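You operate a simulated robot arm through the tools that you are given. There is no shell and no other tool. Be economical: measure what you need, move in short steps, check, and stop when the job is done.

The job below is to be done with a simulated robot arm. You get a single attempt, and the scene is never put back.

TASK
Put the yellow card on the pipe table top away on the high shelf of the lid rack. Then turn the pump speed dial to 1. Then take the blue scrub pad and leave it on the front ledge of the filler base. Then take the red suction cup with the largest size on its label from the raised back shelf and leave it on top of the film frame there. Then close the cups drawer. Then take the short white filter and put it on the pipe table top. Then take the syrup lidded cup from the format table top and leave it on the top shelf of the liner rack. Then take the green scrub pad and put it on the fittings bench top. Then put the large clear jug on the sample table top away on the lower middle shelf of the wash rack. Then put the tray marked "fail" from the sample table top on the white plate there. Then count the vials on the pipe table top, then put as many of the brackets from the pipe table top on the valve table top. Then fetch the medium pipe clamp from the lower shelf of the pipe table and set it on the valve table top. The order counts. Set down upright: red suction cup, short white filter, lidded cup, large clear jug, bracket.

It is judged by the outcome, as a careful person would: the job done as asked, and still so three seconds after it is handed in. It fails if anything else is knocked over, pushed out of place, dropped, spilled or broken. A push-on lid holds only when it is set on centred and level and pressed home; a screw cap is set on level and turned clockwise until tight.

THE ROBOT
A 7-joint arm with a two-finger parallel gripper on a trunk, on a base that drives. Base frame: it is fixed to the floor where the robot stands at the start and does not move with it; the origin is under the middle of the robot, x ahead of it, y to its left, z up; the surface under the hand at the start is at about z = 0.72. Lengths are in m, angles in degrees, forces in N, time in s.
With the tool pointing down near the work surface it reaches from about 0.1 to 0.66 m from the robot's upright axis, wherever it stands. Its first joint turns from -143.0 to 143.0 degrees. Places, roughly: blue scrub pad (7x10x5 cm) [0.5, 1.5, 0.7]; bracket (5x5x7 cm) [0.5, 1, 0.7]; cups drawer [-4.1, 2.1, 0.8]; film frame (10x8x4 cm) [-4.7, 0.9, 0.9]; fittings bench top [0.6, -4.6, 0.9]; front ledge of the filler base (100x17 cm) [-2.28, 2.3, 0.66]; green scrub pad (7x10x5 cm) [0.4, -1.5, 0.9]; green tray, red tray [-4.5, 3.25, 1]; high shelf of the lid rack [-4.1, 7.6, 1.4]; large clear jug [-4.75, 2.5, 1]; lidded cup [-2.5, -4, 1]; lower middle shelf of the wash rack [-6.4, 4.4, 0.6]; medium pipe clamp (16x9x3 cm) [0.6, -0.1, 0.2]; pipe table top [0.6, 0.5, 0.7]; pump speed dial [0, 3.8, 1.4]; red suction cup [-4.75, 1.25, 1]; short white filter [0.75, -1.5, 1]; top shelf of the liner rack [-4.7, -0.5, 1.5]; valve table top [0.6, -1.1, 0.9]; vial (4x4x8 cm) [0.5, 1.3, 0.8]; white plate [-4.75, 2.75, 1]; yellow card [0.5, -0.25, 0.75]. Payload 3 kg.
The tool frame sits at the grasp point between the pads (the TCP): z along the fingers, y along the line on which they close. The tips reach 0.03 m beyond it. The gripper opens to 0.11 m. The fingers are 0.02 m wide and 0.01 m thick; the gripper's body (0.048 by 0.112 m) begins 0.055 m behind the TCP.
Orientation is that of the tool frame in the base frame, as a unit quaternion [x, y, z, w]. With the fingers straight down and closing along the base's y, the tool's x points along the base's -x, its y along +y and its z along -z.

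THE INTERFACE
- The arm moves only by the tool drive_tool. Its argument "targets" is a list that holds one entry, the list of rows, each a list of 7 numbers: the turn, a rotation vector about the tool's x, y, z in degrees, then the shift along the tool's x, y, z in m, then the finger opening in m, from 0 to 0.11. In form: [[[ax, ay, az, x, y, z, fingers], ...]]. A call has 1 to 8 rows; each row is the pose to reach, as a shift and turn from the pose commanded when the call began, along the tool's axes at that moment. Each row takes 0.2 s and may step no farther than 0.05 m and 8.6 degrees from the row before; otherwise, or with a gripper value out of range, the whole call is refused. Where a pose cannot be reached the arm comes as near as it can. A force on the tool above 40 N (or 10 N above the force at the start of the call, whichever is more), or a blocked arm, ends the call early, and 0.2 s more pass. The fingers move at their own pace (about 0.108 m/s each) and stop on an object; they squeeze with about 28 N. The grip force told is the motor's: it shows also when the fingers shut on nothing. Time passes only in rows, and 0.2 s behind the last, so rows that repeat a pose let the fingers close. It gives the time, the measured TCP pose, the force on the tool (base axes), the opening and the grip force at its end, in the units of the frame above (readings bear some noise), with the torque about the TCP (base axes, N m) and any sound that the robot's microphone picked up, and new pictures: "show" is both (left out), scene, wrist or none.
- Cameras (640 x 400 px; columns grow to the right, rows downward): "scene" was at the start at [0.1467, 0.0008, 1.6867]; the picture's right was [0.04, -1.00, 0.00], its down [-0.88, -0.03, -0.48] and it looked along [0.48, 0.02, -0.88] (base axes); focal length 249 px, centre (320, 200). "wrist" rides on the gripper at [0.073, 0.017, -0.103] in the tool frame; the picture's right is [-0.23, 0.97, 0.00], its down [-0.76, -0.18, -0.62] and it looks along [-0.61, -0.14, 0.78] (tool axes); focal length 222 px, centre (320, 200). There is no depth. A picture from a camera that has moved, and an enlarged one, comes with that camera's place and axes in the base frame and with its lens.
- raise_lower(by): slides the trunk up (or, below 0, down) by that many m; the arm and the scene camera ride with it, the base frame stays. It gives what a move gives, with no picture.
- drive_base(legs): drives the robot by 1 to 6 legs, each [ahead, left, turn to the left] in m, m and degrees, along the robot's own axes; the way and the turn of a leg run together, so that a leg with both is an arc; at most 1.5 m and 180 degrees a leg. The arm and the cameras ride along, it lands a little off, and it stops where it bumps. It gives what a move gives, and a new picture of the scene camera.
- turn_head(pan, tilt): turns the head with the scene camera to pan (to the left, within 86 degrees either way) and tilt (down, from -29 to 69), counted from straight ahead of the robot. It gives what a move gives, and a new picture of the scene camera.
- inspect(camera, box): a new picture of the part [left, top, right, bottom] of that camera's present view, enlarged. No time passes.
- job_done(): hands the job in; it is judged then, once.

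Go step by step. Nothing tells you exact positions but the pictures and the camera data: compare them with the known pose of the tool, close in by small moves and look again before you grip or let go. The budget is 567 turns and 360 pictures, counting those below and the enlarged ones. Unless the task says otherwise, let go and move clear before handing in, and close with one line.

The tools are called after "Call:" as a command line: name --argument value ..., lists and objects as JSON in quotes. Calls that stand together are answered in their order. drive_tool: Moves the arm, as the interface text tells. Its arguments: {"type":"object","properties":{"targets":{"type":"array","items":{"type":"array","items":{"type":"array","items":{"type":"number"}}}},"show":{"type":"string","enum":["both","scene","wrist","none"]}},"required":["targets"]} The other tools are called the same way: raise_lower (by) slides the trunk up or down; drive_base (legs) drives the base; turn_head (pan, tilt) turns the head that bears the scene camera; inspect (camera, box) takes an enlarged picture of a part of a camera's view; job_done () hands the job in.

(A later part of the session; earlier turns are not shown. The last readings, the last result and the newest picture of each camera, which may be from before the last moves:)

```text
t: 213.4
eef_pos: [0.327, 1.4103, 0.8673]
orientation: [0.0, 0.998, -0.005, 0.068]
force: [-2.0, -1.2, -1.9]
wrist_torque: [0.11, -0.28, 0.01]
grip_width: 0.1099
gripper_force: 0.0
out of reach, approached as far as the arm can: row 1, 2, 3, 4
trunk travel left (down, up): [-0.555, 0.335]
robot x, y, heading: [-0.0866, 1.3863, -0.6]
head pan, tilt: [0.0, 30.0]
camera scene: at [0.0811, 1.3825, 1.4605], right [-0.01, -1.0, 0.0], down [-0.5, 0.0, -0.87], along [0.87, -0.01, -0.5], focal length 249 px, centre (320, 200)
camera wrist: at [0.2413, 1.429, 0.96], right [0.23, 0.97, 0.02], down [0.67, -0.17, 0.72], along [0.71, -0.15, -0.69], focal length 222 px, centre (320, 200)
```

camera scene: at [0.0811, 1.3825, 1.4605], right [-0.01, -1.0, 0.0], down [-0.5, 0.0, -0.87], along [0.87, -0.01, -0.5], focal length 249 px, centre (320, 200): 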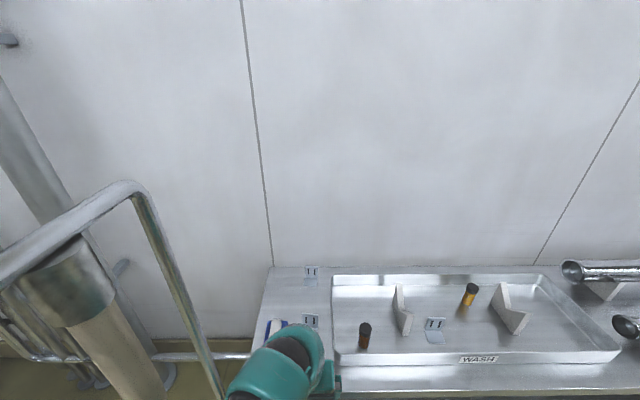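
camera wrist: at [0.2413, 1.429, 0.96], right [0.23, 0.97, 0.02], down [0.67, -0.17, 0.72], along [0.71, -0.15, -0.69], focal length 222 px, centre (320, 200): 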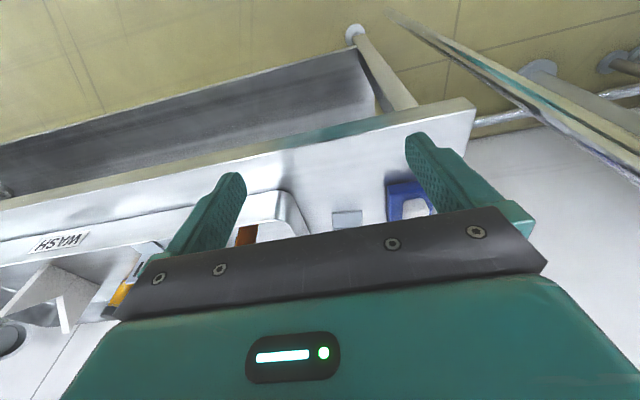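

The trunk is too low for a downward tool; I raise it back and finish the pitch with the arm reaching down.

Call:
raise_lower --by 0.27

Call:
drive_tool --targets '[[[0, 7.8, 0, 0, 0.02, 0.04, 0.11], [0, 7.8, 0, 0, 0.04, 0.08, 0.11], [0, 7.8, 0, -0.03, 0.06, 0.11, 0.11], [0, 7.8, 0, -0.06, 0.08, 0.13, 0.11]]]'

```text
t: 216.2
eef_pos: [0.3282, 1.4094, 1.1354]
orientation: [0.003, 0.998, -0.001, 0.065]
force: [-0.5, 0.0, -0.5]
wrist_torque: [0.0, 0.0, 0.01]
grip_width: 0.11
gripper_force: 0.0
trunk travel left (down, up): [-0.825, 0.065]
robot x, y, heading: [-0.0837, 1.3815, -0.4]
head pan, tilt: [0.0, 30.0]
```

```text
t: 217.2
eef_pos: [0.4096, 1.4903, 1.0081]
orientation: [0.006, 1.0, 0.003, -0.003]
force: [-0.1, 2.4, -2.3]
wrist_torque: [-0.16, 0.01, 0.02]
grip_width: 0.1097
gripper_force: 0.0
out of reach, approached as far as the arm can: row 1, 2, 3
trunk travel left (down, up): [-0.825, 0.065]
robot x, y, heading: [-0.0872, 1.3871, -0.6]
head pan, tilt: [0.0, 30.0]
camera scene: at [0.0887, 1.3804, 1.73], right [-0.01, -1.0, 0.0], down [-0.5, 0.01, -0.87], along [0.87, -0.01, -0.5], focal length 249 px, centre (320, 200)
camera wrist: at [0.3373, 1.5081, 1.112], right [0.24, 0.97, 0.0], down [0.76, -0.19, 0.62], along [0.6, -0.14, -0.79], focal length 222 px, centre (320, 200)
```

scene: 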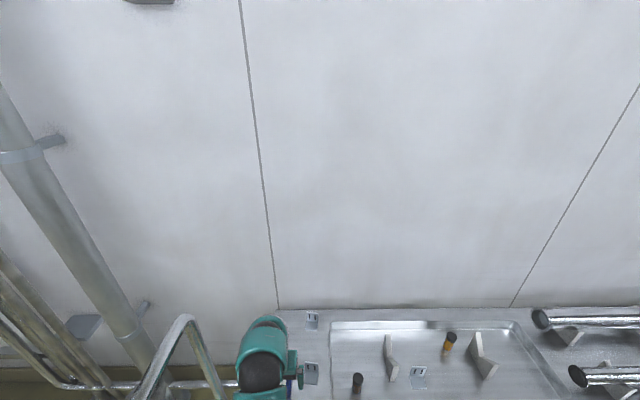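
wrist: 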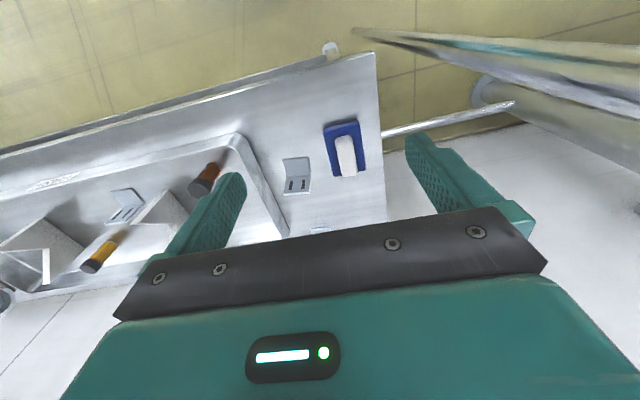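

Tool is straight down again. The pad is centred at about (0.515, 1.516) with its long side along x; I move over it and descend.

Call:
drive_tool --targets '[[[0, 0, 0, -0.04, 0.01, 0.02, 0.11], [0, 0, 0, -0.08, 0.02, 0.04, 0.11], [0, 0, 0, -0.105, 0.026, 0.08, 0.11], [0, 0, 0, -0.105, 0.026, 0.12, 0.11], [0, 0, 0, -0.105, 0.026, 0.15, 0.11]]]' --show "wrist"

```text
t: 218.4
eef_pos: [0.511, 1.5131, 0.8639]
orientation: [0.004, 1.0, -0.001, -0.003]
force: [-0.3, -0.9, 0.0]
wrist_torque: [0.0, 0.03, 0.0]
grip_width: 0.1102
gripper_force: 0.2
trunk travel left (down, up): [-0.825, 0.065]
robot x, y, heading: [-0.0863, 1.3817, -0.5]
head pan, tilt: [0.0, 30.0]
camera wrist: at [0.439, 1.5315, 0.9675], right [0.23, 0.97, 0.0], down [0.76, -0.18, 0.62], along [0.6, -0.15, -0.79], focal length 222 px, centre (320, 200)
```

wrist: 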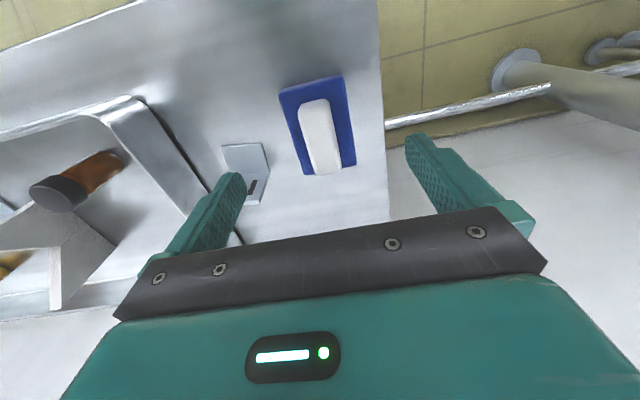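

Call:
drive_tool --targets '[[[0, 0, 0, -0.01, -0.001, 0.04, 0.095], [0, 0, 0, -0.014, -0.001, 0.08, 0.095], [0, 0, 0, -0.014, -0.001, 0.105, 0.095], [0, 0, 0, -0.014, -0.001, 0.105, 0.04], [0, 0, 0, -0.014, -0.001, 0.105, 0.04], [0, 0, 0, -0.014, -0.001, 0.105, 0.04]]]' --show "wrist"

```text
t: 219.8
eef_pos: [0.5214, 1.51, 0.7768]
orientation: [0.003, 1.0, -0.001, -0.002]
force: [0.0, 0.7, -1.2]
wrist_torque: [-0.04, 0.0, -0.04]
grip_width: 0.04
gripper_force: 0.0
out of reach, approached as far as the arm can: row 3, 4, 5, 6
trunk travel left (down, up): [-0.825, 0.065]
robot x, y, heading: [-0.0858, 1.3825, -0.6]
head pan, tilt: [0.0, 30.0]
camera wrist: at [0.4501, 1.5285, 0.8805], right [0.23, 0.97, 0.0], down [0.76, -0.18, 0.62], along [0.6, -0.15, -0.79], focal length 222 px, centre (320, 200)
```

wrist: 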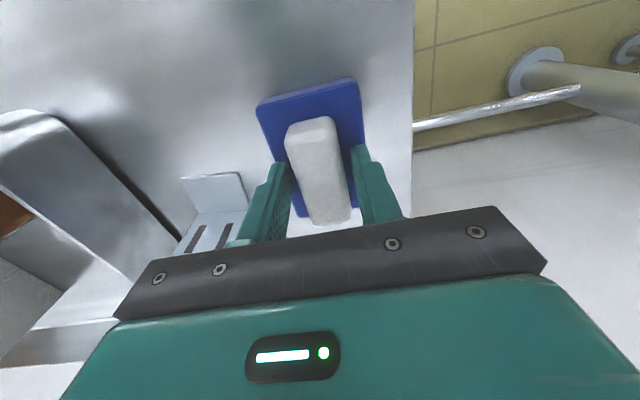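

The fingers now straddle the white handle just above the blue base. I close on the handle.

Call:
drive_tool --targets '[[[0, 0, 0, 0, 0, 0, 0.0], [0, 0, 0, 0, 0, 0, 0.0], [0, 0, 0, 0, 0, 0, 0.0]]]' --show "none"

Call:
drive_tool --targets '[[[0, 0, 0, 0, 0, -0.03, 0.0], [0, 0, 0, 0, 0, -0.07, 0.0], [0, 0, 0, 0, 0, -0.11, 0.0], [0, 0, 0, 0, 0, -0.15, 0.0], [0, 0, 0, 0, 0, -0.19, 0.0], [0, 0, 0, 0, 0, -0.22, 0.0]]]' --show "wrist"

```text
t: 220.6
eef_pos: [0.5205, 1.51, 0.7773]
orientation: [0.002, 1.0, -0.001, -0.002]
force: [0.1, 0.2, -0.4]
wrist_torque: [-0.01, -0.04, 0.01]
grip_width: 0.029
gripper_force: 28.2
trunk travel left (down, up): [-0.825, 0.065]
robot x, y, heading: [-0.0853, 1.3837, -0.8]
head pan, tilt: [0.0, 30.0]
```

```text
t: 222.0
eef_pos: [0.5225, 1.5131, 0.9944]
orientation: [0.003, 1.0, -0.002, -0.003]
force: [0.0, -0.2, -0.2]
wrist_torque: [0.02, 0.03, 0.02]
grip_width: 0.0289
gripper_force: 27.7
trunk travel left (down, up): [-0.825, 0.065]
robot x, y, heading: [-0.0853, 1.3872, -0.7]
head pan, tilt: [0.0, 30.0]
camera wrist: at [0.4507, 1.5292, 1.0989], right [0.23, 0.97, 0.0], down [0.77, -0.18, 0.62], along [0.6, -0.15, -0.79], focal length 222 px, centre (320, 200)
```

wrist: 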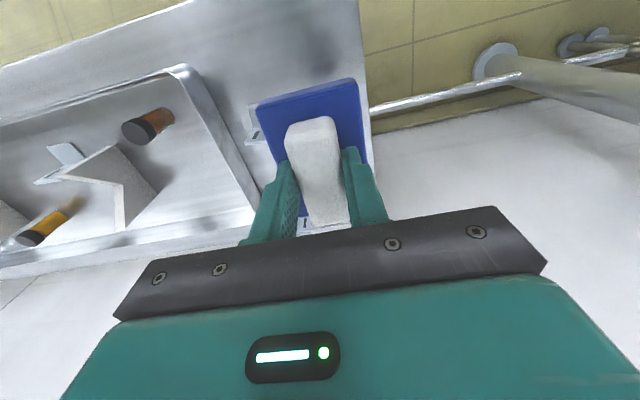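

The pad is held. I back away and look west at the filler for its front ledge.

Call:
drive_base --legs '[[-0.45, 0, 0], [0, 0, 120]]'

Call:
turn_head --pan 40 --tilt 25

```text
t: 229.7
eef_pos: [-0.9417, 1.8555, 0.9945]
orientation: [0.865, -0.502, 0.003, 0.001]
force: [0.8, -1.1, -0.7]
wrist_torque: [-0.01, -0.02, -0.02]
grip_width: 0.029
gripper_force: 28.4
trunk travel left (down, up): [-0.825, 0.065]
robot x, y, heading: [-0.5291, 1.3892, 119.3]
head pan, tilt: [0.0, 30.0]
camera scene: at [-0.6113, 1.5381, 1.7303], right [0.87, 0.49, 0.0], down [0.24, -0.44, -0.87], along [-0.42, 0.76, -0.5], focal length 249 px, centre (320, 200)
```

scene: 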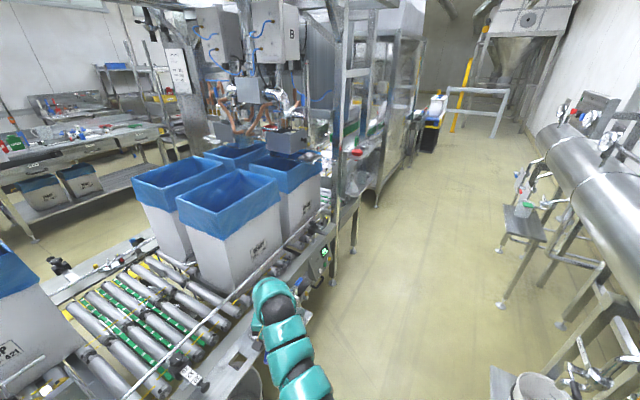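

```text
t: 230.8
eef_pos: [-0.9435, 1.8553, 0.996]
orientation: [0.865, -0.503, 0.003, 0.001]
force: [0.3, 0.0, 0.3]
wrist_torque: [0.01, -0.04, 0.01]
grip_width: 0.0292
gripper_force: 28.4
trunk travel left (down, up): [-0.825, 0.065]
robot x, y, heading: [-0.5322, 1.3924, 119.3]
head pan, tilt: [40.0, 25.0]
camera scene: at [-0.6531, 1.492, 1.7383], right [0.35, 0.94, 0.0], down [0.4, -0.15, -0.91], along [-0.85, 0.32, -0.42], focal length 249 px, centre (320, 200)
```

scene: 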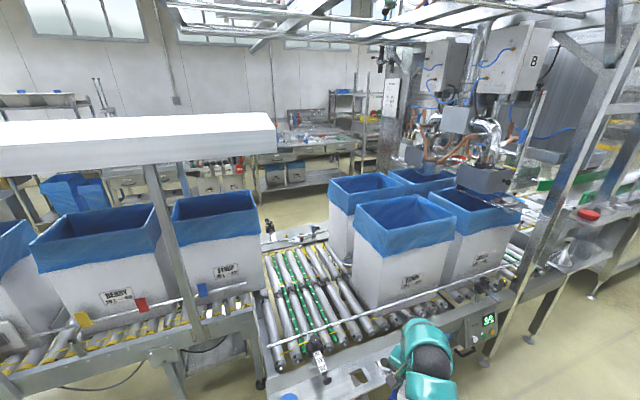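

The ledge at x≈-2.28 is on the line's west side. I turn south to check whether the line can be rounded that way.

Call:
drive_base --legs '[[0, 0, 150]]'

Call:
turn_head --pan -40 --tilt 12

Call:
turn_head --pan -5 --tilt 12

```text
t: 237.4
eef_pos: [-0.3829, 0.7874, 0.9943]
orientation: [0.698, 0.716, 0.002, -0.003]
force: [0.2, 0.3, -0.7]
wrist_torque: [0.04, 0.0, 0.0]
grip_width: 0.029
gripper_force: 28.0
trunk travel left (down, up): [-0.825, 0.065]
robot x, y, heading: [-0.5296, 1.3954, -88.9]
head pan, tilt: [40.0, 25.0]
camera scene: at [-0.4654, 1.2397, 1.7383], right [-0.75, -0.66, 0.0], down [-0.28, 0.32, -0.91], along [0.6, -0.68, -0.42], focal length 249 px, centre (320, 200)
```

scene: 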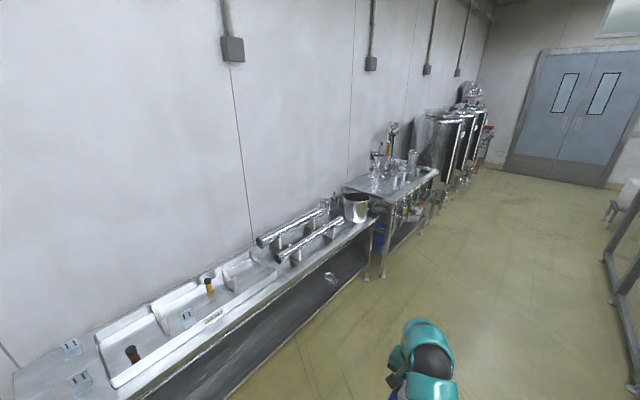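

```text
t: 238.9
eef_pos: [-0.3831, 0.7862, 0.9939]
orientation: [0.698, 0.716, 0.001, -0.003]
force: [-0.6, -0.7, -1.4]
wrist_torque: [-0.03, -0.03, -0.01]
grip_width: 0.029
gripper_force: 27.8
trunk travel left (down, up): [-0.825, 0.065]
robot x, y, heading: [-0.5287, 1.3915, -88.7]
head pan, tilt: [-40.0, 12.0]
camera scene: at [-0.5845, 1.2363, 1.7594], right [-0.78, 0.63, 0.0], down [0.13, 0.16, -0.98], along [-0.61, -0.76, -0.21], focal length 249 px, centre (320, 200)
```

scene: 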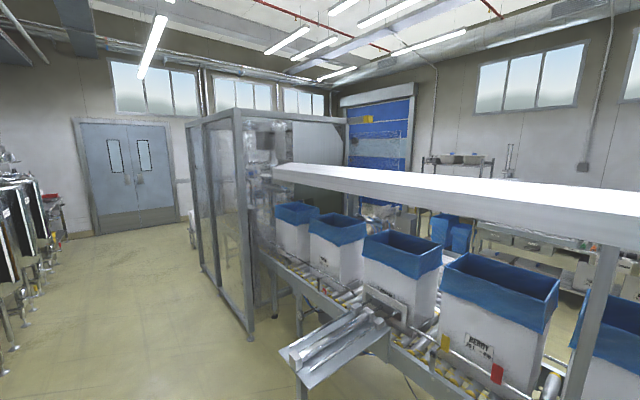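

```text
t: 239.9
eef_pos: [-0.3828, 0.7871, 0.9948]
orientation: [0.698, 0.716, 0.002, -0.003]
force: [0.2, -0.4, -0.6]
wrist_torque: [0.01, -0.04, -0.03]
grip_width: 0.0289
gripper_force: 27.5
trunk travel left (down, up): [-0.825, 0.065]
robot x, y, heading: [-0.5272, 1.3924, -88.8]
head pan, tilt: [-5.0, 12.0]
camera scene: at [-0.5324, 1.216, 1.7594], right [-1.0, 0.07, 0.0], down [0.01, 0.21, -0.98], along [-0.07, -0.98, -0.21], focal length 249 px, centre (320, 200)
```

scene: 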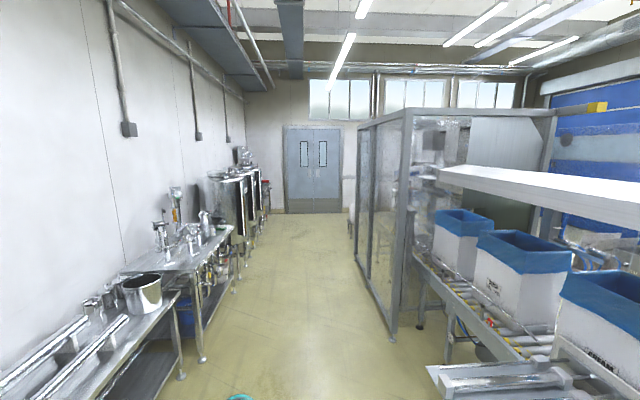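

South of the enclosure the floor is open. I drive down the aisle and look west past it.

Call:
drive_base --legs '[[1.5, 0, -1], [1.5, 0, 0], [1.2, 0, 0]]'

Call:
turn_head --pan -60 --tilt 15

```text
t: 260.1
eef_pos: [-0.3956, -3.411, 0.995]
orientation: [0.702, 0.712, 0.002, -0.003]
force: [-0.5, -0.5, 0.0]
wrist_torque: [0.0, -0.01, 0.01]
grip_width: 0.0288
gripper_force: 27.7
trunk travel left (down, up): [-0.825, 0.065]
robot x, y, heading: [-0.5324, -2.8069, -89.3]
head pan, tilt: [-5.0, 12.0]
camera scene: at [-0.5406, -2.9813, 1.7593], right [-1.0, 0.08, 0.0], down [0.02, 0.21, -0.98], along [-0.08, -0.97, -0.21], focal length 249 px, centre (320, 200)
```

scene: 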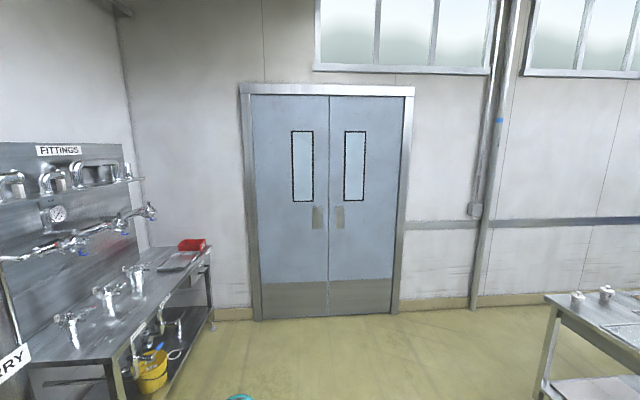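

```text
t: 261.3
eef_pos: [-0.3968, -3.4125, 0.9941]
orientation: [0.702, 0.712, 0.002, -0.003]
force: [0.4, -0.4, -0.2]
wrist_torque: [0.02, -0.01, 0.0]
grip_width: 0.029
gripper_force: 28.0
trunk travel left (down, up): [-0.825, 0.065]
robot x, y, heading: [-0.5335, -2.8076, -89.4]
head pan, tilt: [-60.0, 15.0]
camera scene: at [-0.6137, -2.9354, 1.7545], right [-0.51, 0.86, 0.0], down [0.22, 0.13, -0.97], along [-0.83, -0.49, -0.26], focal length 249 px, centre (320, 200)
```

scene: 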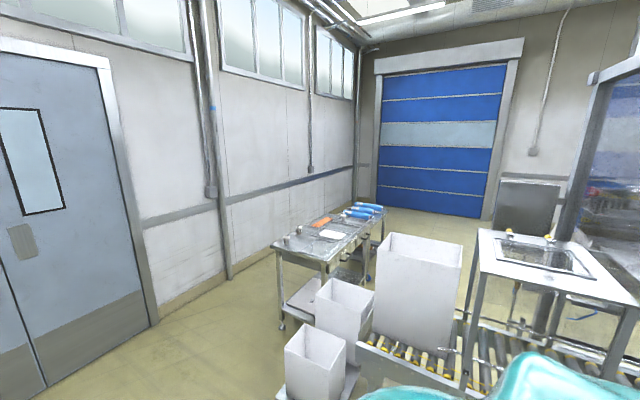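

A passage about 1.1 m wide exists between the format table and the south wall. I face west, strafe to y≈-4.68, and check.

Call:
drive_base --legs '[[0, 0, -90.6], [0, 0.95, 0], [0, 0.92, 0]]'

Call:
turn_head --pan 5 --tilt 25

```text
t: 274.4
eef_pos: [-1.1678, -4.7747, 0.9937]
orientation: [1.0, -0.005, 0.004, -0.001]
force: [0.0, -0.1, -0.3]
wrist_torque: [0.02, 0.0, 0.04]
grip_width: 0.0289
gripper_force: 28.1
trunk travel left (down, up): [-0.825, 0.065]
robot x, y, heading: [-0.5582, -4.6506, 179.0]
head pan, tilt: [-60.0, 15.0]
camera scene: at [-0.6826, -4.5697, 1.7545], right [0.87, 0.49, 0.0], down [0.13, -0.23, -0.97], along [-0.47, 0.84, -0.26], focal length 249 px, centre (320, 200)
```

scene: 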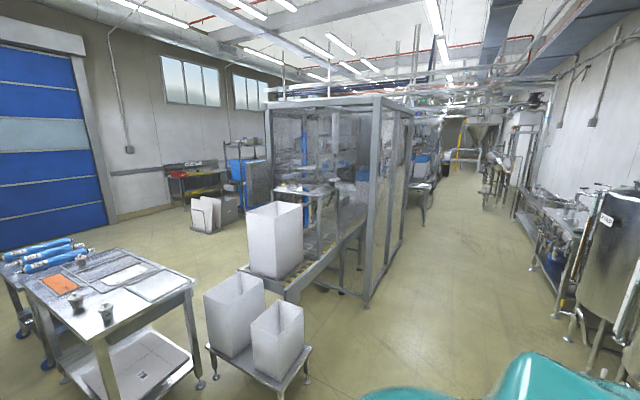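

```text
t: 275.8
eef_pos: [-1.1676, -4.7735, 0.9943]
orientation: [1.0, -0.005, 0.003, -0.001]
force: [0.4, -0.2, 0.3]
wrist_torque: [0.02, 0.01, -0.02]
grip_width: 0.0293
gripper_force: 28.2
trunk travel left (down, up): [-0.825, 0.065]
robot x, y, heading: [-0.5592, -4.6495, 179.1]
head pan, tilt: [5.0, 25.0]
camera scene: at [-0.7292, -4.6572, 1.7383], right [-0.07, 1.0, 0.0], down [0.42, 0.03, -0.91], along [-0.9, -0.06, -0.42], focal length 249 px, centre (320, 200)
```

scene: 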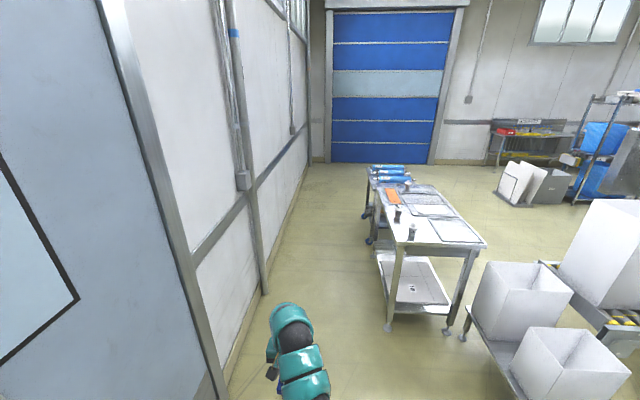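

The passage along y≈-4.72 is clear. I drive west past the format table and turn north.

Call:
drive_base --legs '[[1.4, 0.05, 0.5], [1.5, 0, 0], [0.6, 0, 0], [0, 0, -90]]'

Call:
turn_head --pan 0 --tilt 15

```text
t: 296.7
eef_pos: [-4.247, -4.1563, 0.9946]
orientation: [0.729, -0.684, 0.003, 0.002]
force: [0.0, 0.4, -0.1]
wrist_torque: [0.01, 0.02, 0.01]
grip_width: 0.0293
gripper_force: 27.8
trunk travel left (down, up): [-0.825, 0.065]
robot x, y, heading: [-4.0818, -4.7552, 93.2]
head pan, tilt: [5.0, 25.0]
camera scene: at [-4.0944, -4.5849, 1.7383], right [0.99, 0.14, 0.0], down [0.06, -0.42, -0.91], along [-0.13, 0.9, -0.42], focal length 249 px, centre (320, 200)
```

scene: 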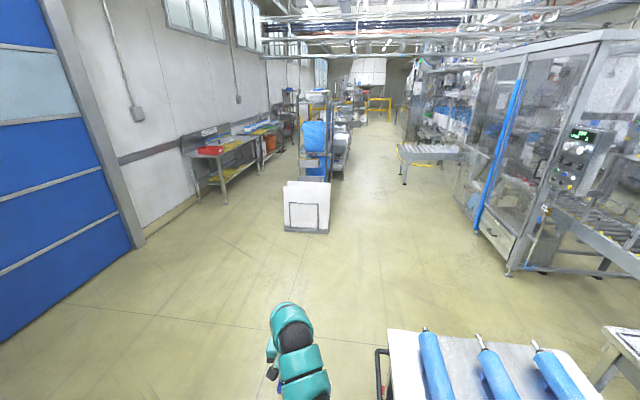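

```text
t: 297.4
eef_pos: [-4.2471, -4.1557, 0.9935]
orientation: [0.729, -0.685, 0.004, 0.001]
force: [0.0, -1.2, -0.9]
wrist_torque: [0.02, -0.02, -0.02]
grip_width: 0.0289
gripper_force: 28.1
trunk travel left (down, up): [-0.825, 0.065]
robot x, y, heading: [-4.0782, -4.7551, 93.4]
head pan, tilt: [0.0, 15.0]
camera scene: at [-4.0866, -4.5828, 1.7544], right [1.0, 0.06, 0.0], down [0.01, -0.26, -0.97], along [-0.06, 0.96, -0.26], focal length 249 px, centre (320, 200)
```

scene: 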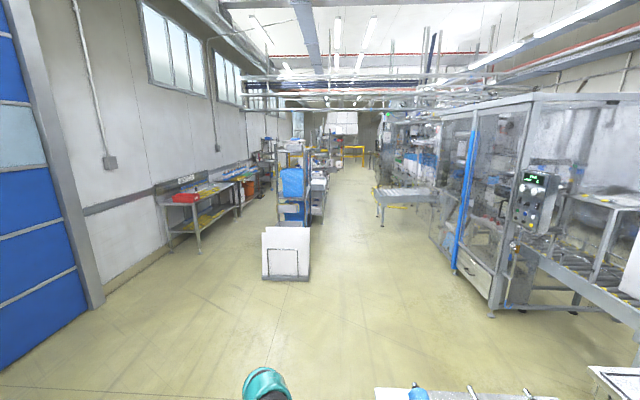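

The west aisle is open; I skirt the trolley, then follow x≈-3.75 northward.

Call:
drive_base --legs '[[0, 0, -3.4], [0, 0.4, 0], [1.5, 0, 0], [1.25, -0.72, 0], [1.4, 0, 0]]'

```text
t: 320.6
eef_pos: [-3.7481, -0.0566, 0.9945]
orientation: [-0.698, 0.716, -0.002, -0.002]
force: [-0.7, 0.7, -0.5]
wrist_torque: [-0.01, -0.04, -0.04]
grip_width: 0.0286
gripper_force: 27.7
trunk travel left (down, up): [-0.825, 0.065]
robot x, y, heading: [-3.6342, -0.6679, 88.2]
head pan, tilt: [0.0, 15.0]
camera scene: at [-3.6264, -0.4953, 1.7545], right [1.0, -0.03, 0.0], down [-0.01, -0.26, -0.97], along [0.03, 0.97, -0.26], focal length 249 px, centre (320, 200)
```

scene: 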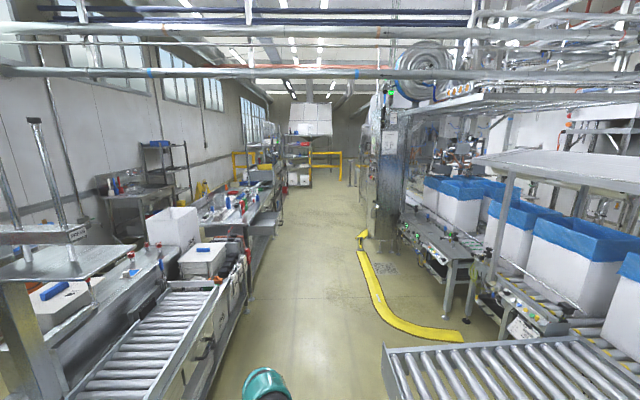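

Call:
drive_base --legs '[[0, 0.03, 1.8], [1.5, 0, 0], [1.4, 0, 0]]'

Call:
turn_head --pan -80 --tilt 25

```text
t: 335.0
eef_pos: [-3.8054, 2.8215, 0.9937]
orientation: [0.716, -0.698, 0.003, 0.002]
force: [1.0, 0.0, -1.2]
wrist_torque: [-0.01, 0.01, 0.02]
grip_width: 0.029
gripper_force: 28.4
trunk travel left (down, up): [-0.825, 0.065]
robot x, y, heading: [-3.6595, 2.2139, 91.2]
head pan, tilt: [0.0, 15.0]
camera scene: at [-3.6623, 2.3886, 1.7545], right [1.0, 0.02, 0.0], down [0.01, -0.26, -0.97], along [-0.02, 0.97, -0.26], focal length 249 px, centre (320, 200)
```

scene: 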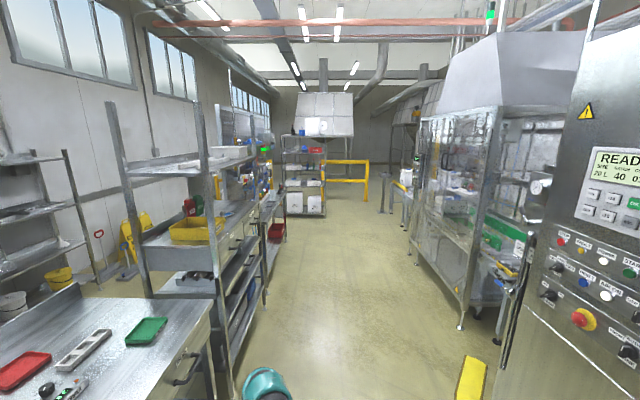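

```text
t: 336.5
eef_pos: [-3.8052, 2.8205, 0.9944]
orientation: [0.717, -0.697, 0.004, 0.001]
force: [0.3, -0.2, -0.9]
wrist_torque: [-0.05, -0.01, 0.02]
grip_width: 0.0291
gripper_force: 28.2
trunk travel left (down, up): [-0.825, 0.065]
robot x, y, heading: [-3.662, 2.2126, 91.1]
head pan, tilt: [-80.0, 25.0]
camera scene: at [-3.5701, 2.3127, 1.7383], right [0.19, -0.98, 0.0], down [-0.41, -0.08, -0.91], along [0.89, 0.18, -0.42], focal length 249 px, centre (320, 200)
```

scene: 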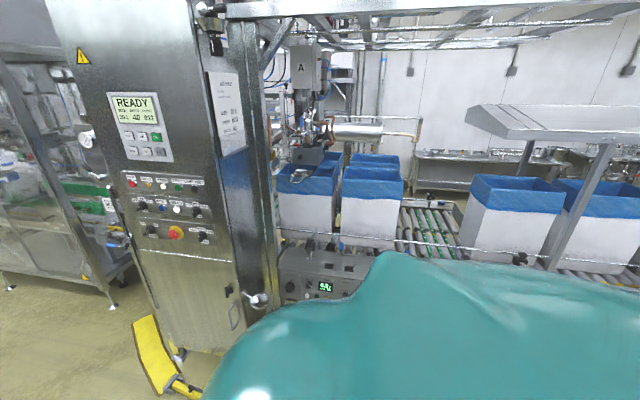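

I turn to face the filler base.

Call:
drive_base --legs '[[0, 0, -91.2]]'

Call:
turn_head --pan 0 --tilt 30

```text
t: 340.8
eef_pos: [-3.0536, 2.3489, 0.9938]
orientation: [-0.002, 1.0, -0.001, -0.003]
force: [1.1, 0.1, -0.2]
wrist_torque: [0.02, 0.0, -0.02]
grip_width: 0.029
gripper_force: 28.1
trunk travel left (down, up): [-0.825, 0.065]
robot x, y, heading: [-3.6608, 2.2138, -0.4]
head pan, tilt: [-80.0, 25.0]
camera scene: at [-3.563, 2.1236, 1.7383], right [-0.99, -0.17, 0.0], down [-0.07, 0.42, -0.91], along [0.16, -0.89, -0.42], focal length 249 px, centre (320, 200)
```

scene: 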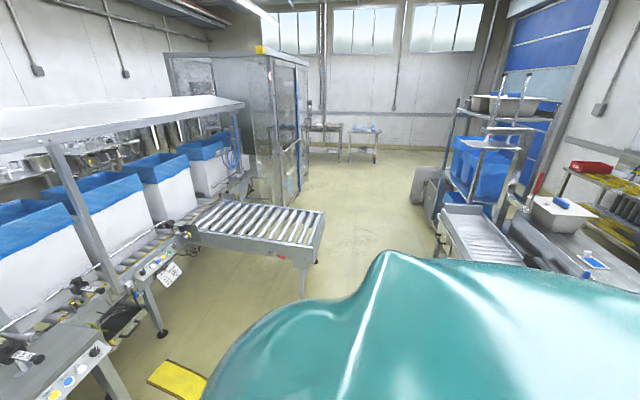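

```text
t: 342.3
eef_pos: [-3.0529, 2.3483, 0.9934]
orientation: [-0.002, 1.0, -0.002, -0.002]
force: [-0.1, 0.7, -1.2]
wrist_torque: [0.01, 0.03, 0.02]
grip_width: 0.0292
gripper_force: 27.8
trunk travel left (down, up): [-0.825, 0.065]
robot x, y, heading: [-3.6624, 2.2143, -0.2]
head pan, tilt: [0.0, 30.0]
camera scene: at [-3.4883, 2.2142, 1.7303], right [0.0, -1.0, 0.0], down [-0.5, 0.0, -0.87], along [0.87, 0.0, -0.5], focal length 249 px, centre (320, 200)
```

scene: 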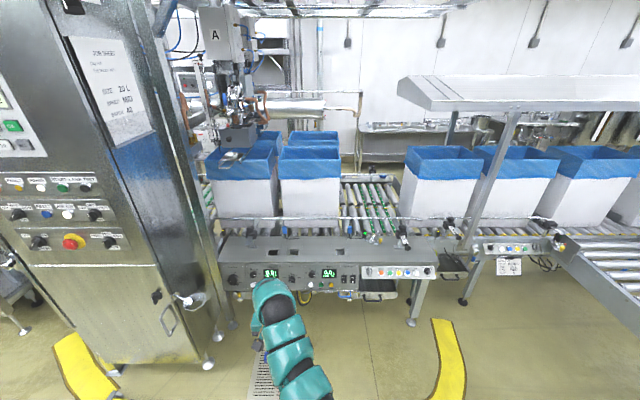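

Call:
inspect --camera "scene" --box '[210, 210, 450, 310]'

```text
2.67 times, centred on (330, 260) of scene
camera zoom: at [-3.4883, 2.2142, 1.7303], right [0.0, -1.0, 0.0], down [-0.5, 0.0, -0.87], along [0.87, 0.0, -0.5], focal length 665 px, centre (293, 40)
```

zoom: 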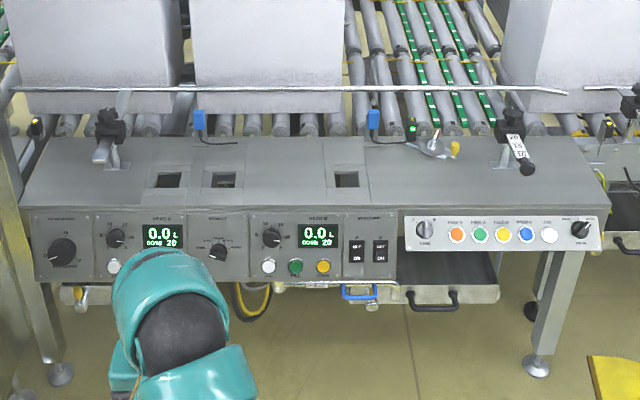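

The ledge has a free stretch around y≈2.24 between two recesses. I drive in so the pad hangs over it.

Call:
drive_base --legs '[[0.74, -0.11, 0]]'

Call:
turn_head --pan 0 --tilt 58

Call:
inspect --camera "wrist" --box '[0, 0, 640, 400]'

```text
t: 346.4
eef_pos: [-2.3077, 2.2529, 0.9949]
orientation: [-0.01, 1.0, -0.001, -0.003]
force: [-0.4, 0.0, 0.1]
wrist_torque: [0.0, -0.03, 0.03]
grip_width: 0.029
gripper_force: 28.0
trunk travel left (down, up): [-0.825, 0.065]
robot x, y, heading: [-2.9105, 2.1169, 1.0]
head pan, tilt: [0.0, 30.0]
camera scene: at [-2.7407, 2.1099, 1.7305], right [0.02, -1.0, 0.0], down [-0.5, -0.01, -0.87], along [0.87, 0.01, -0.5], focal length 249 px, centre (320, 200)
```

scene: 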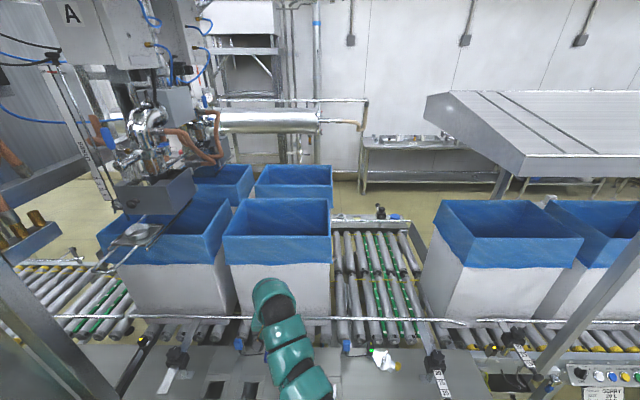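

```text
t: 347.3
eef_pos: [-2.3068, 2.2528, 0.9949]
orientation: [-0.011, 1.0, 0.0, -0.003]
force: [-0.6, -0.5, -0.8]
wrist_torque: [-0.01, -0.01, 0.02]
grip_width: 0.0292
gripper_force: 28.6
trunk travel left (down, up): [-0.825, 0.065]
robot x, y, heading: [-2.9099, 2.1077, 0.9]
head pan, tilt: [0.0, 58.0]
camera scene: at [-2.7607, 2.1102, 1.6907], right [0.02, -1.0, 0.0], down [-0.85, -0.01, -0.53], along [0.53, 0.01, -0.85], focal length 249 px, centre (320, 200)
```

scene: 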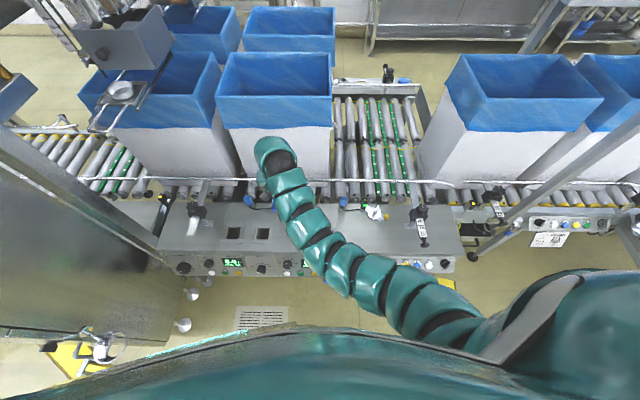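

```text
1.00 times, centred on (320, 200) of wrist (not enlarged: the box is as wide or as high as the picture)
camera zoom: at [-2.3781, 2.2694, 1.0985], right [0.21, 0.98, 0.0], down [0.77, -0.16, 0.62], along [0.6, -0.13, -0.79], focal length 222 px, centre (320, 200)
```

zoom: 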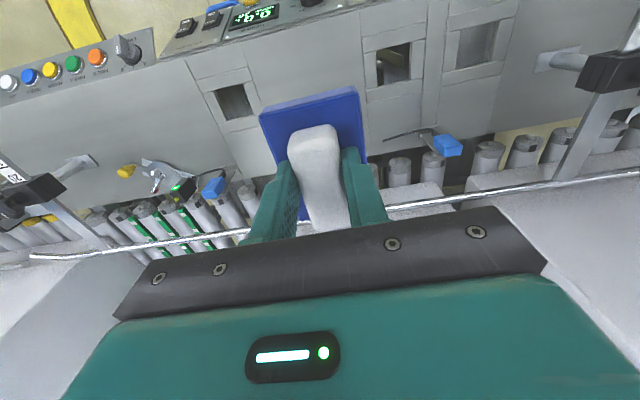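

The target strip is y 2.125–2.335. I shift to y≈2.233, x≈-2.285 and lower.

Call:
raise_lower --by -0.12

Call:
drive_tool --targets '[[[0, 0, 0, -0.01, -0.01, 0.03, 0.0], [0, 0, 0, -0.021, -0.02, 0.06, 0.0], [0, 0, 0, -0.021, -0.02, 0.09, 0.0], [0, 0, 0, -0.021, -0.02, 0.115, 0.0]]]' --show "wrist"

```text
t: 348.8
eef_pos: [-2.3072, 2.2536, 0.8732]
orientation: [-0.011, 1.0, -0.001, -0.004]
force: [0.3, 1.0, -0.7]
wrist_torque: [-0.02, -0.01, 0.02]
grip_width: 0.029
gripper_force: 28.1
trunk travel left (down, up): [-0.705, 0.185]
robot x, y, heading: [-2.911, 2.1081, 0.8]
head pan, tilt: [0.0, 58.0]
```

```text
t: 349.8
eef_pos: [-2.286, 2.2326, 0.7617]
orientation: [-0.011, 1.0, -0.003, -0.004]
force: [1.0, 0.0, -0.9]
wrist_torque: [0.01, 0.05, 0.02]
grip_width: 0.0291
gripper_force: 28.0
trunk travel left (down, up): [-0.705, 0.185]
robot x, y, heading: [-2.9083, 2.1075, 1.1]
head pan, tilt: [0.0, 58.0]
camera wrist: at [-2.3569, 2.2487, 0.8648], right [0.21, 0.98, -0.01], down [0.77, -0.16, 0.62], along [0.6, -0.13, -0.79], focal length 222 px, centre (320, 200)
```

wrist: 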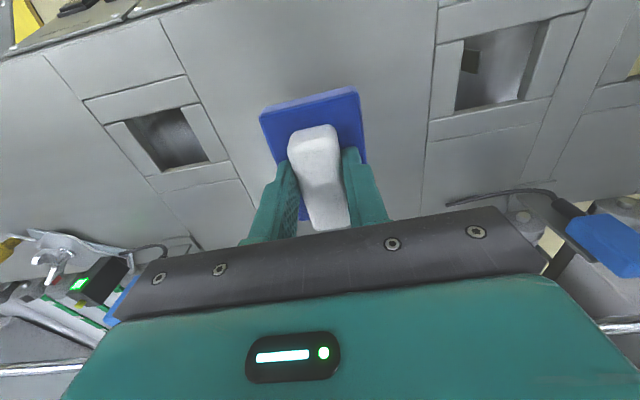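

Call:
drive_tool --targets '[[[0, 0, 0, 0, 0, 0.02, 0.0], [0, 0, 0, 0, 0, 0.032, 0.0], [0, 0, 0, 0, 0, 0.039, 0.0], [0, 0, 0, 0, 0, 0.044, 0.0], [0, 0, 0, 0, 0, 0.047, 0.0]]]' --show "wrist"

```text
t: 350.9
eef_pos: [-2.2851, 2.2339, 0.7209]
orientation: [-0.011, 1.0, 0.001, 0.002]
force: [-8.9, -6.1, 29.0]
wrist_torque: [-0.26, 0.5, 0.01]
grip_width: 0.0291
gripper_force: 27.9
trunk travel left (down, up): [-0.705, 0.185]
robot x, y, heading: [-2.9106, 2.1085, 0.7]
head pan, tilt: [0.0, 58.0]
stopped in row 5: the force on the tool passed its limit at 41 N (the readings are from after the stop); the commanded pose is now the measured one
camera wrist: at [-2.3575, 2.249, 0.8251], right [0.21, 0.98, 0.0], down [0.76, -0.16, 0.63], along [0.61, -0.13, -0.78], focal length 222 px, centre (320, 200)
```

wrist: 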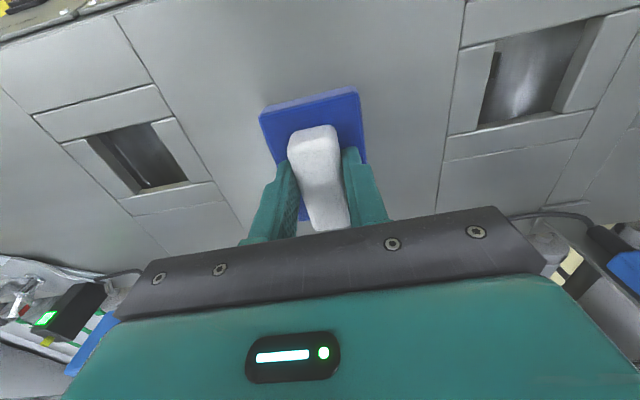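

Contact with the ledge. I release and lift clear.

Call:
drive_tool --targets '[[[0, 0, 0, 0, 0, -0.001, 0.055], [0, 0, 0, 0, 0, -0.001, 0.055], [0, 0, 0, 0, 0, -0.03, 0.055], [0, 0, 0, 0, 0, -0.07, 0.055], [0, 0, 0, 0, 0, -0.11, 0.055], [0, 0, 0, 0, 0, -0.15, 0.055], [0, 0, 0, 0.02, 0, -0.19, 0.055], [0, 0, 0, 0.04, 0, -0.23, 0.055]]]' --show "wrist"

```text
t: 352.7
eef_pos: [-2.3102, 2.242, 0.93]
orientation: [-0.01, 1.0, -0.001, 0.0]
force: [-0.5, 0.7, -0.3]
wrist_torque: [0.02, 0.03, 0.0]
grip_width: 0.055
gripper_force: 0.1
out of reach, approached as far as the arm can: row 8
trunk travel left (down, up): [-0.705, 0.185]
robot x, y, heading: [-2.9097, 2.1106, 1.0]
head pan, tilt: [0.0, 58.0]
camera wrist: at [-2.3826, 2.2584, 1.0335], right [0.21, 0.98, 0.0], down [0.77, -0.16, 0.62], along [0.61, -0.13, -0.78], focal length 222 px, centre (320, 200)
```

wrist: 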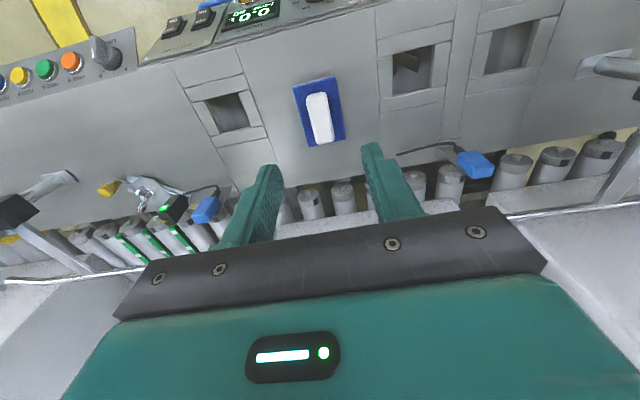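

The blue pad rests on the ledge. I back off, raise the trunk, and turn to the west bench.

Call:
drive_base --legs '[[-0.5, 0, 0], [0, 0, 180]]'

Call:
raise_lower --by 0.12

Call:
turn_head --pan 30 --tilt 25

```text
t: 354.4
eef_pos: [-2.515, 2.2419, 0.9157]
orientation: [-0.01, 1.0, -0.001, -0.01]
force: [-0.4, -0.4, -0.1]
wrist_torque: [0.05, 0.05, -0.01]
grip_width: 0.0553
gripper_force: 0.2
trunk travel left (down, up): [-0.705, 0.185]
robot x, y, heading: [-3.1325, 2.1083, 1.0]
head pan, tilt: [0.0, 58.0]
stopped in leg 1: the robot was blocked; the commanded pose is now the measured one
camera scene: at [-2.9793, 2.1116, 1.5704], right [0.02, -1.0, 0.0], down [-0.85, -0.02, -0.53], along [0.53, 0.01, -0.85], focal length 249 px, centre (320, 200)
```

scene: 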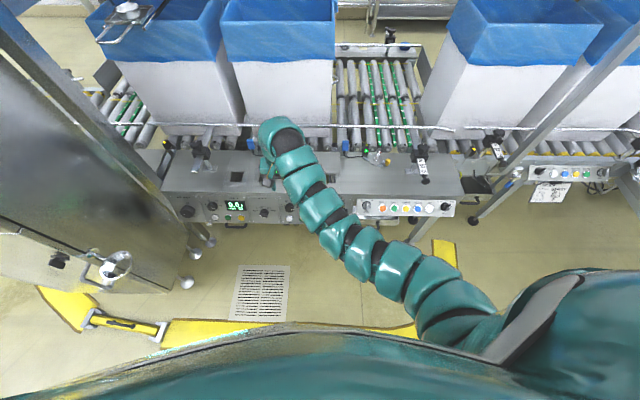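

```text
t: 355.9
eef_pos: [-2.517, 2.2441, 1.0362]
orientation: [-0.011, 1.0, -0.002, -0.011]
force: [0.1, 0.5, 0.2]
wrist_torque: [-0.01, -0.01, -0.02]
grip_width: 0.055
gripper_force: 0.1
trunk travel left (down, up): [-0.825, 0.065]
robot x, y, heading: [-3.1276, 2.1088, 1.4]
head pan, tilt: [0.0, 58.0]
```

```text
t: 356.9
eef_pos: [-2.5164, 2.2447, 1.0369]
orientation: [-0.011, 1.0, -0.002, -0.011]
force: [-0.2, 0.8, 0.6]
wrist_torque: [0.0, -0.02, -0.02]
grip_width: 0.0549
gripper_force: 0.0
trunk travel left (down, up): [-0.825, 0.065]
robot x, y, heading: [-3.1309, 2.1128, 1.3]
head pan, tilt: [30.0, 25.0]
camera scene: at [-2.9715, 2.16, 1.7384], right [0.52, -0.85, 0.0], down [-0.36, -0.22, -0.91], along [0.77, 0.47, -0.42], focal length 249 px, centre (320, 200)
```

scene: 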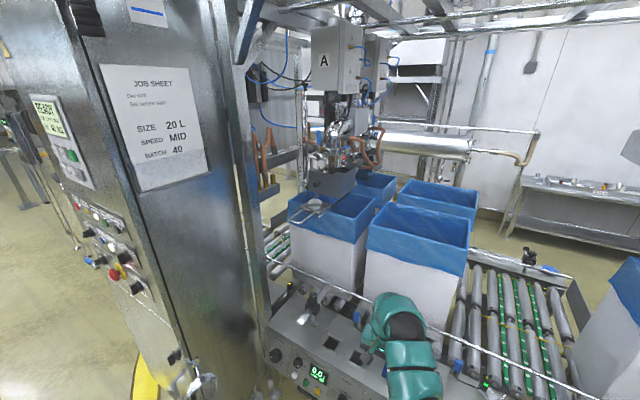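

The base stopped early while backing. I look to both sides before trying again.

Call:
turn_head --pan 86 --tilt 50

Call:
turn_head --pan -86 --tilt 50

```text
t: 358.1
eef_pos: [-2.5166, 2.2438, 1.0367]
orientation: [-0.011, 1.0, -0.002, -0.01]
force: [-0.7, -0.1, 0.4]
wrist_torque: [-0.04, 0.0, 0.02]
grip_width: 0.0552
gripper_force: 0.0
trunk travel left (down, up): [-0.825, 0.065]
robot x, y, heading: [-3.1297, 2.1112, 1.4]
head pan, tilt: [85.9, 50.0]
camera scene: at [-3.0465, 2.1891, 1.701], right [1.0, -0.05, 0.0], down [-0.04, -0.77, -0.64], along [0.03, 0.64, -0.77], focal length 249 px, centre (320, 200)
```

scene: 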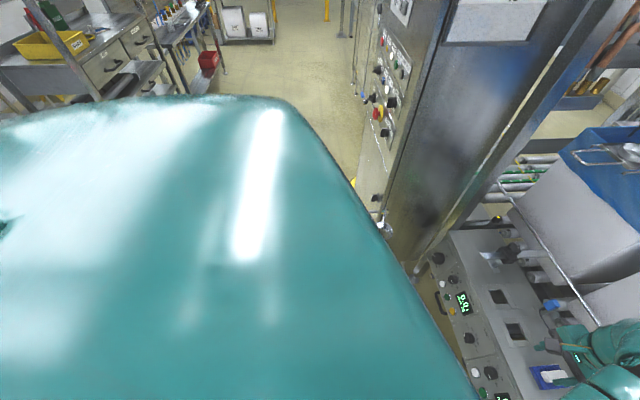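

```text
t: 360.7
eef_pos: [-2.5159, 2.244, 1.0368]
orientation: [-0.011, 1.0, -0.002, -0.01]
force: [0.3, 0.6, 0.2]
wrist_torque: [0.0, 0.0, -0.03]
grip_width: 0.055
gripper_force: 0.1
trunk travel left (down, up): [-0.825, 0.065]
robot x, y, heading: [-3.1322, 2.1138, 1.5]
head pan, tilt: [-85.9, 50.0]
camera scene: at [-3.0431, 2.0355, 1.701], right [-1.0, -0.09, 0.0], down [-0.07, 0.76, -0.64], along [0.06, -0.64, -0.77], focal length 249 px, centre (320, 200)
```

scene: 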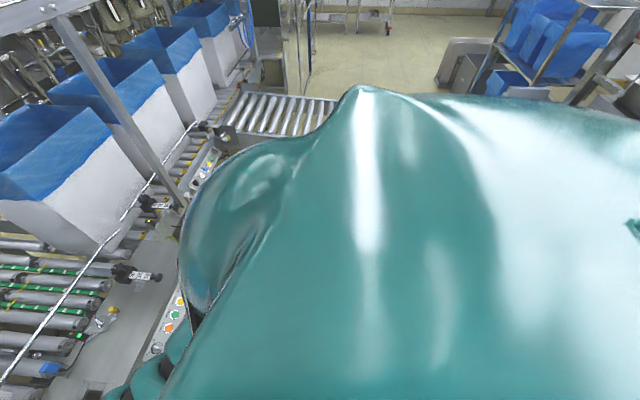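

Call:
drive_base --legs '[[-0.1, 0, 0]]'

```text
t: 361.9
eef_pos: [-2.6157, 2.2396, 1.0371]
orientation: [-0.012, 1.0, -0.001, -0.01]
force: [0.1, -0.5, 0.7]
wrist_torque: [-0.03, 0.01, 0.01]
grip_width: 0.055
gripper_force: 0.1
trunk travel left (down, up): [-0.825, 0.065]
robot x, y, heading: [-3.2303, 2.1109, 1.1]
head pan, tilt: [-85.9, 50.0]
camera scene: at [-3.143, 2.0317, 1.7009], right [-1.0, -0.09, 0.0], down [-0.07, 0.76, -0.64], along [0.06, -0.64, -0.77], focal length 249 px, centre (320, 200)
```

scene: 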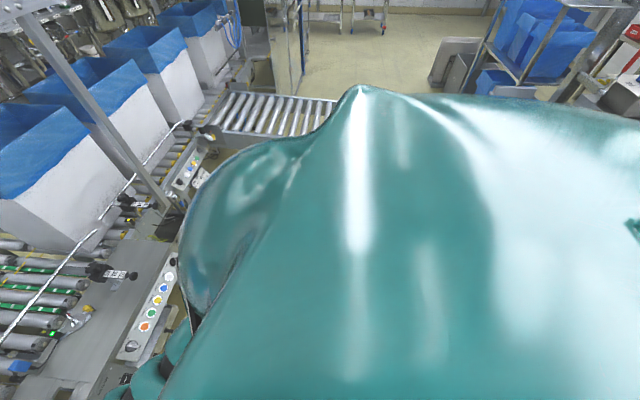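

It moves freely now that the arm is higher. I continue backing and turn around to the bench.

Call:
drive_base --legs '[[-0.25, 0, 0], [0, 0, 178]]'

Call:
turn_head --pan 35 --tilt 28

```text
t: 371.1
eef_pos: [-4.0969, 1.9743, 1.0361]
orientation: [1.0, 0.008, 0.011, -0.001]
force: [-0.4, -0.4, 0.3]
wrist_torque: [-0.01, -0.02, 0.0]
grip_width: 0.0548
gripper_force: 0.0
trunk travel left (down, up): [-0.825, 0.065]
robot x, y, heading: [-3.4797, 2.1035, -179.0]
head pan, tilt: [-85.9, 50.0]
camera scene: at [-3.5663, 2.1768, 1.7008], right [1.0, 0.09, 0.0], down [0.07, -0.76, -0.64], along [-0.06, 0.64, -0.77], focal length 249 px, centre (320, 200)
```

scene: 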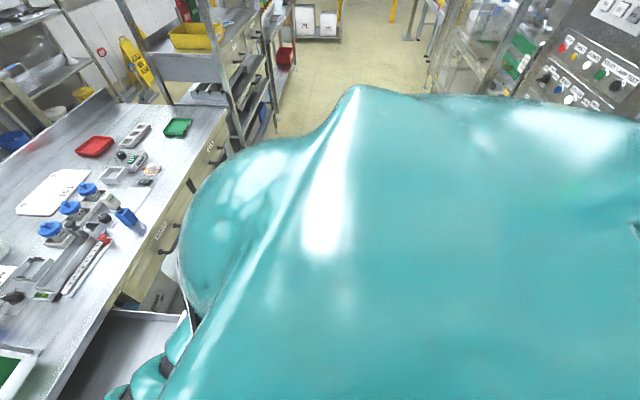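

```text
t: 373.1
eef_pos: [-4.0969, 1.9756, 1.0357]
orientation: [1.0, 0.009, 0.01, -0.001]
force: [-0.1, 0.2, 0.2]
wrist_torque: [-0.01, 0.02, -0.02]
grip_width: 0.0552
gripper_force: 0.0
trunk travel left (down, up): [-0.825, 0.065]
robot x, y, heading: [-3.4799, 2.1035, -179.2]
head pan, tilt: [35.0, 28.0]
camera scene: at [-3.6334, 2.0467, 1.7335], right [-0.59, 0.81, 0.0], down [0.38, 0.28, -0.88], along [-0.71, -0.52, -0.47], focal length 249 px, centre (320, 200)
```

scene: 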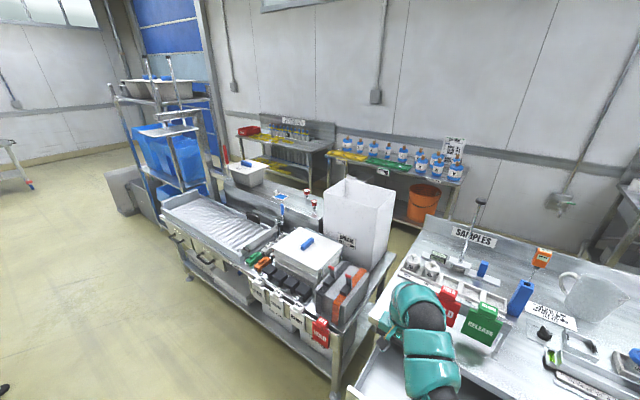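

Call:
inspect --camera "scene" --box '[150, 140, 410, 320]'

```text
2.22 times, centred on (280, 230) of scene
camera zoom: at [-3.6334, 2.0467, 1.7335], right [-0.59, 0.81, 0.0], down [0.38, 0.28, -0.88], along [-0.71, -0.52, -0.47], focal length 554 px, centre (409, 133)
```

zoom: 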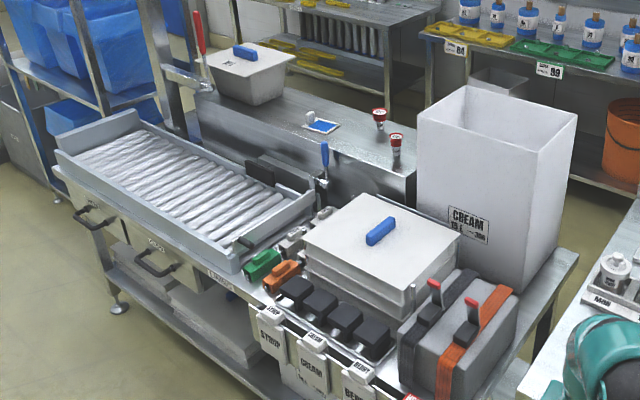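

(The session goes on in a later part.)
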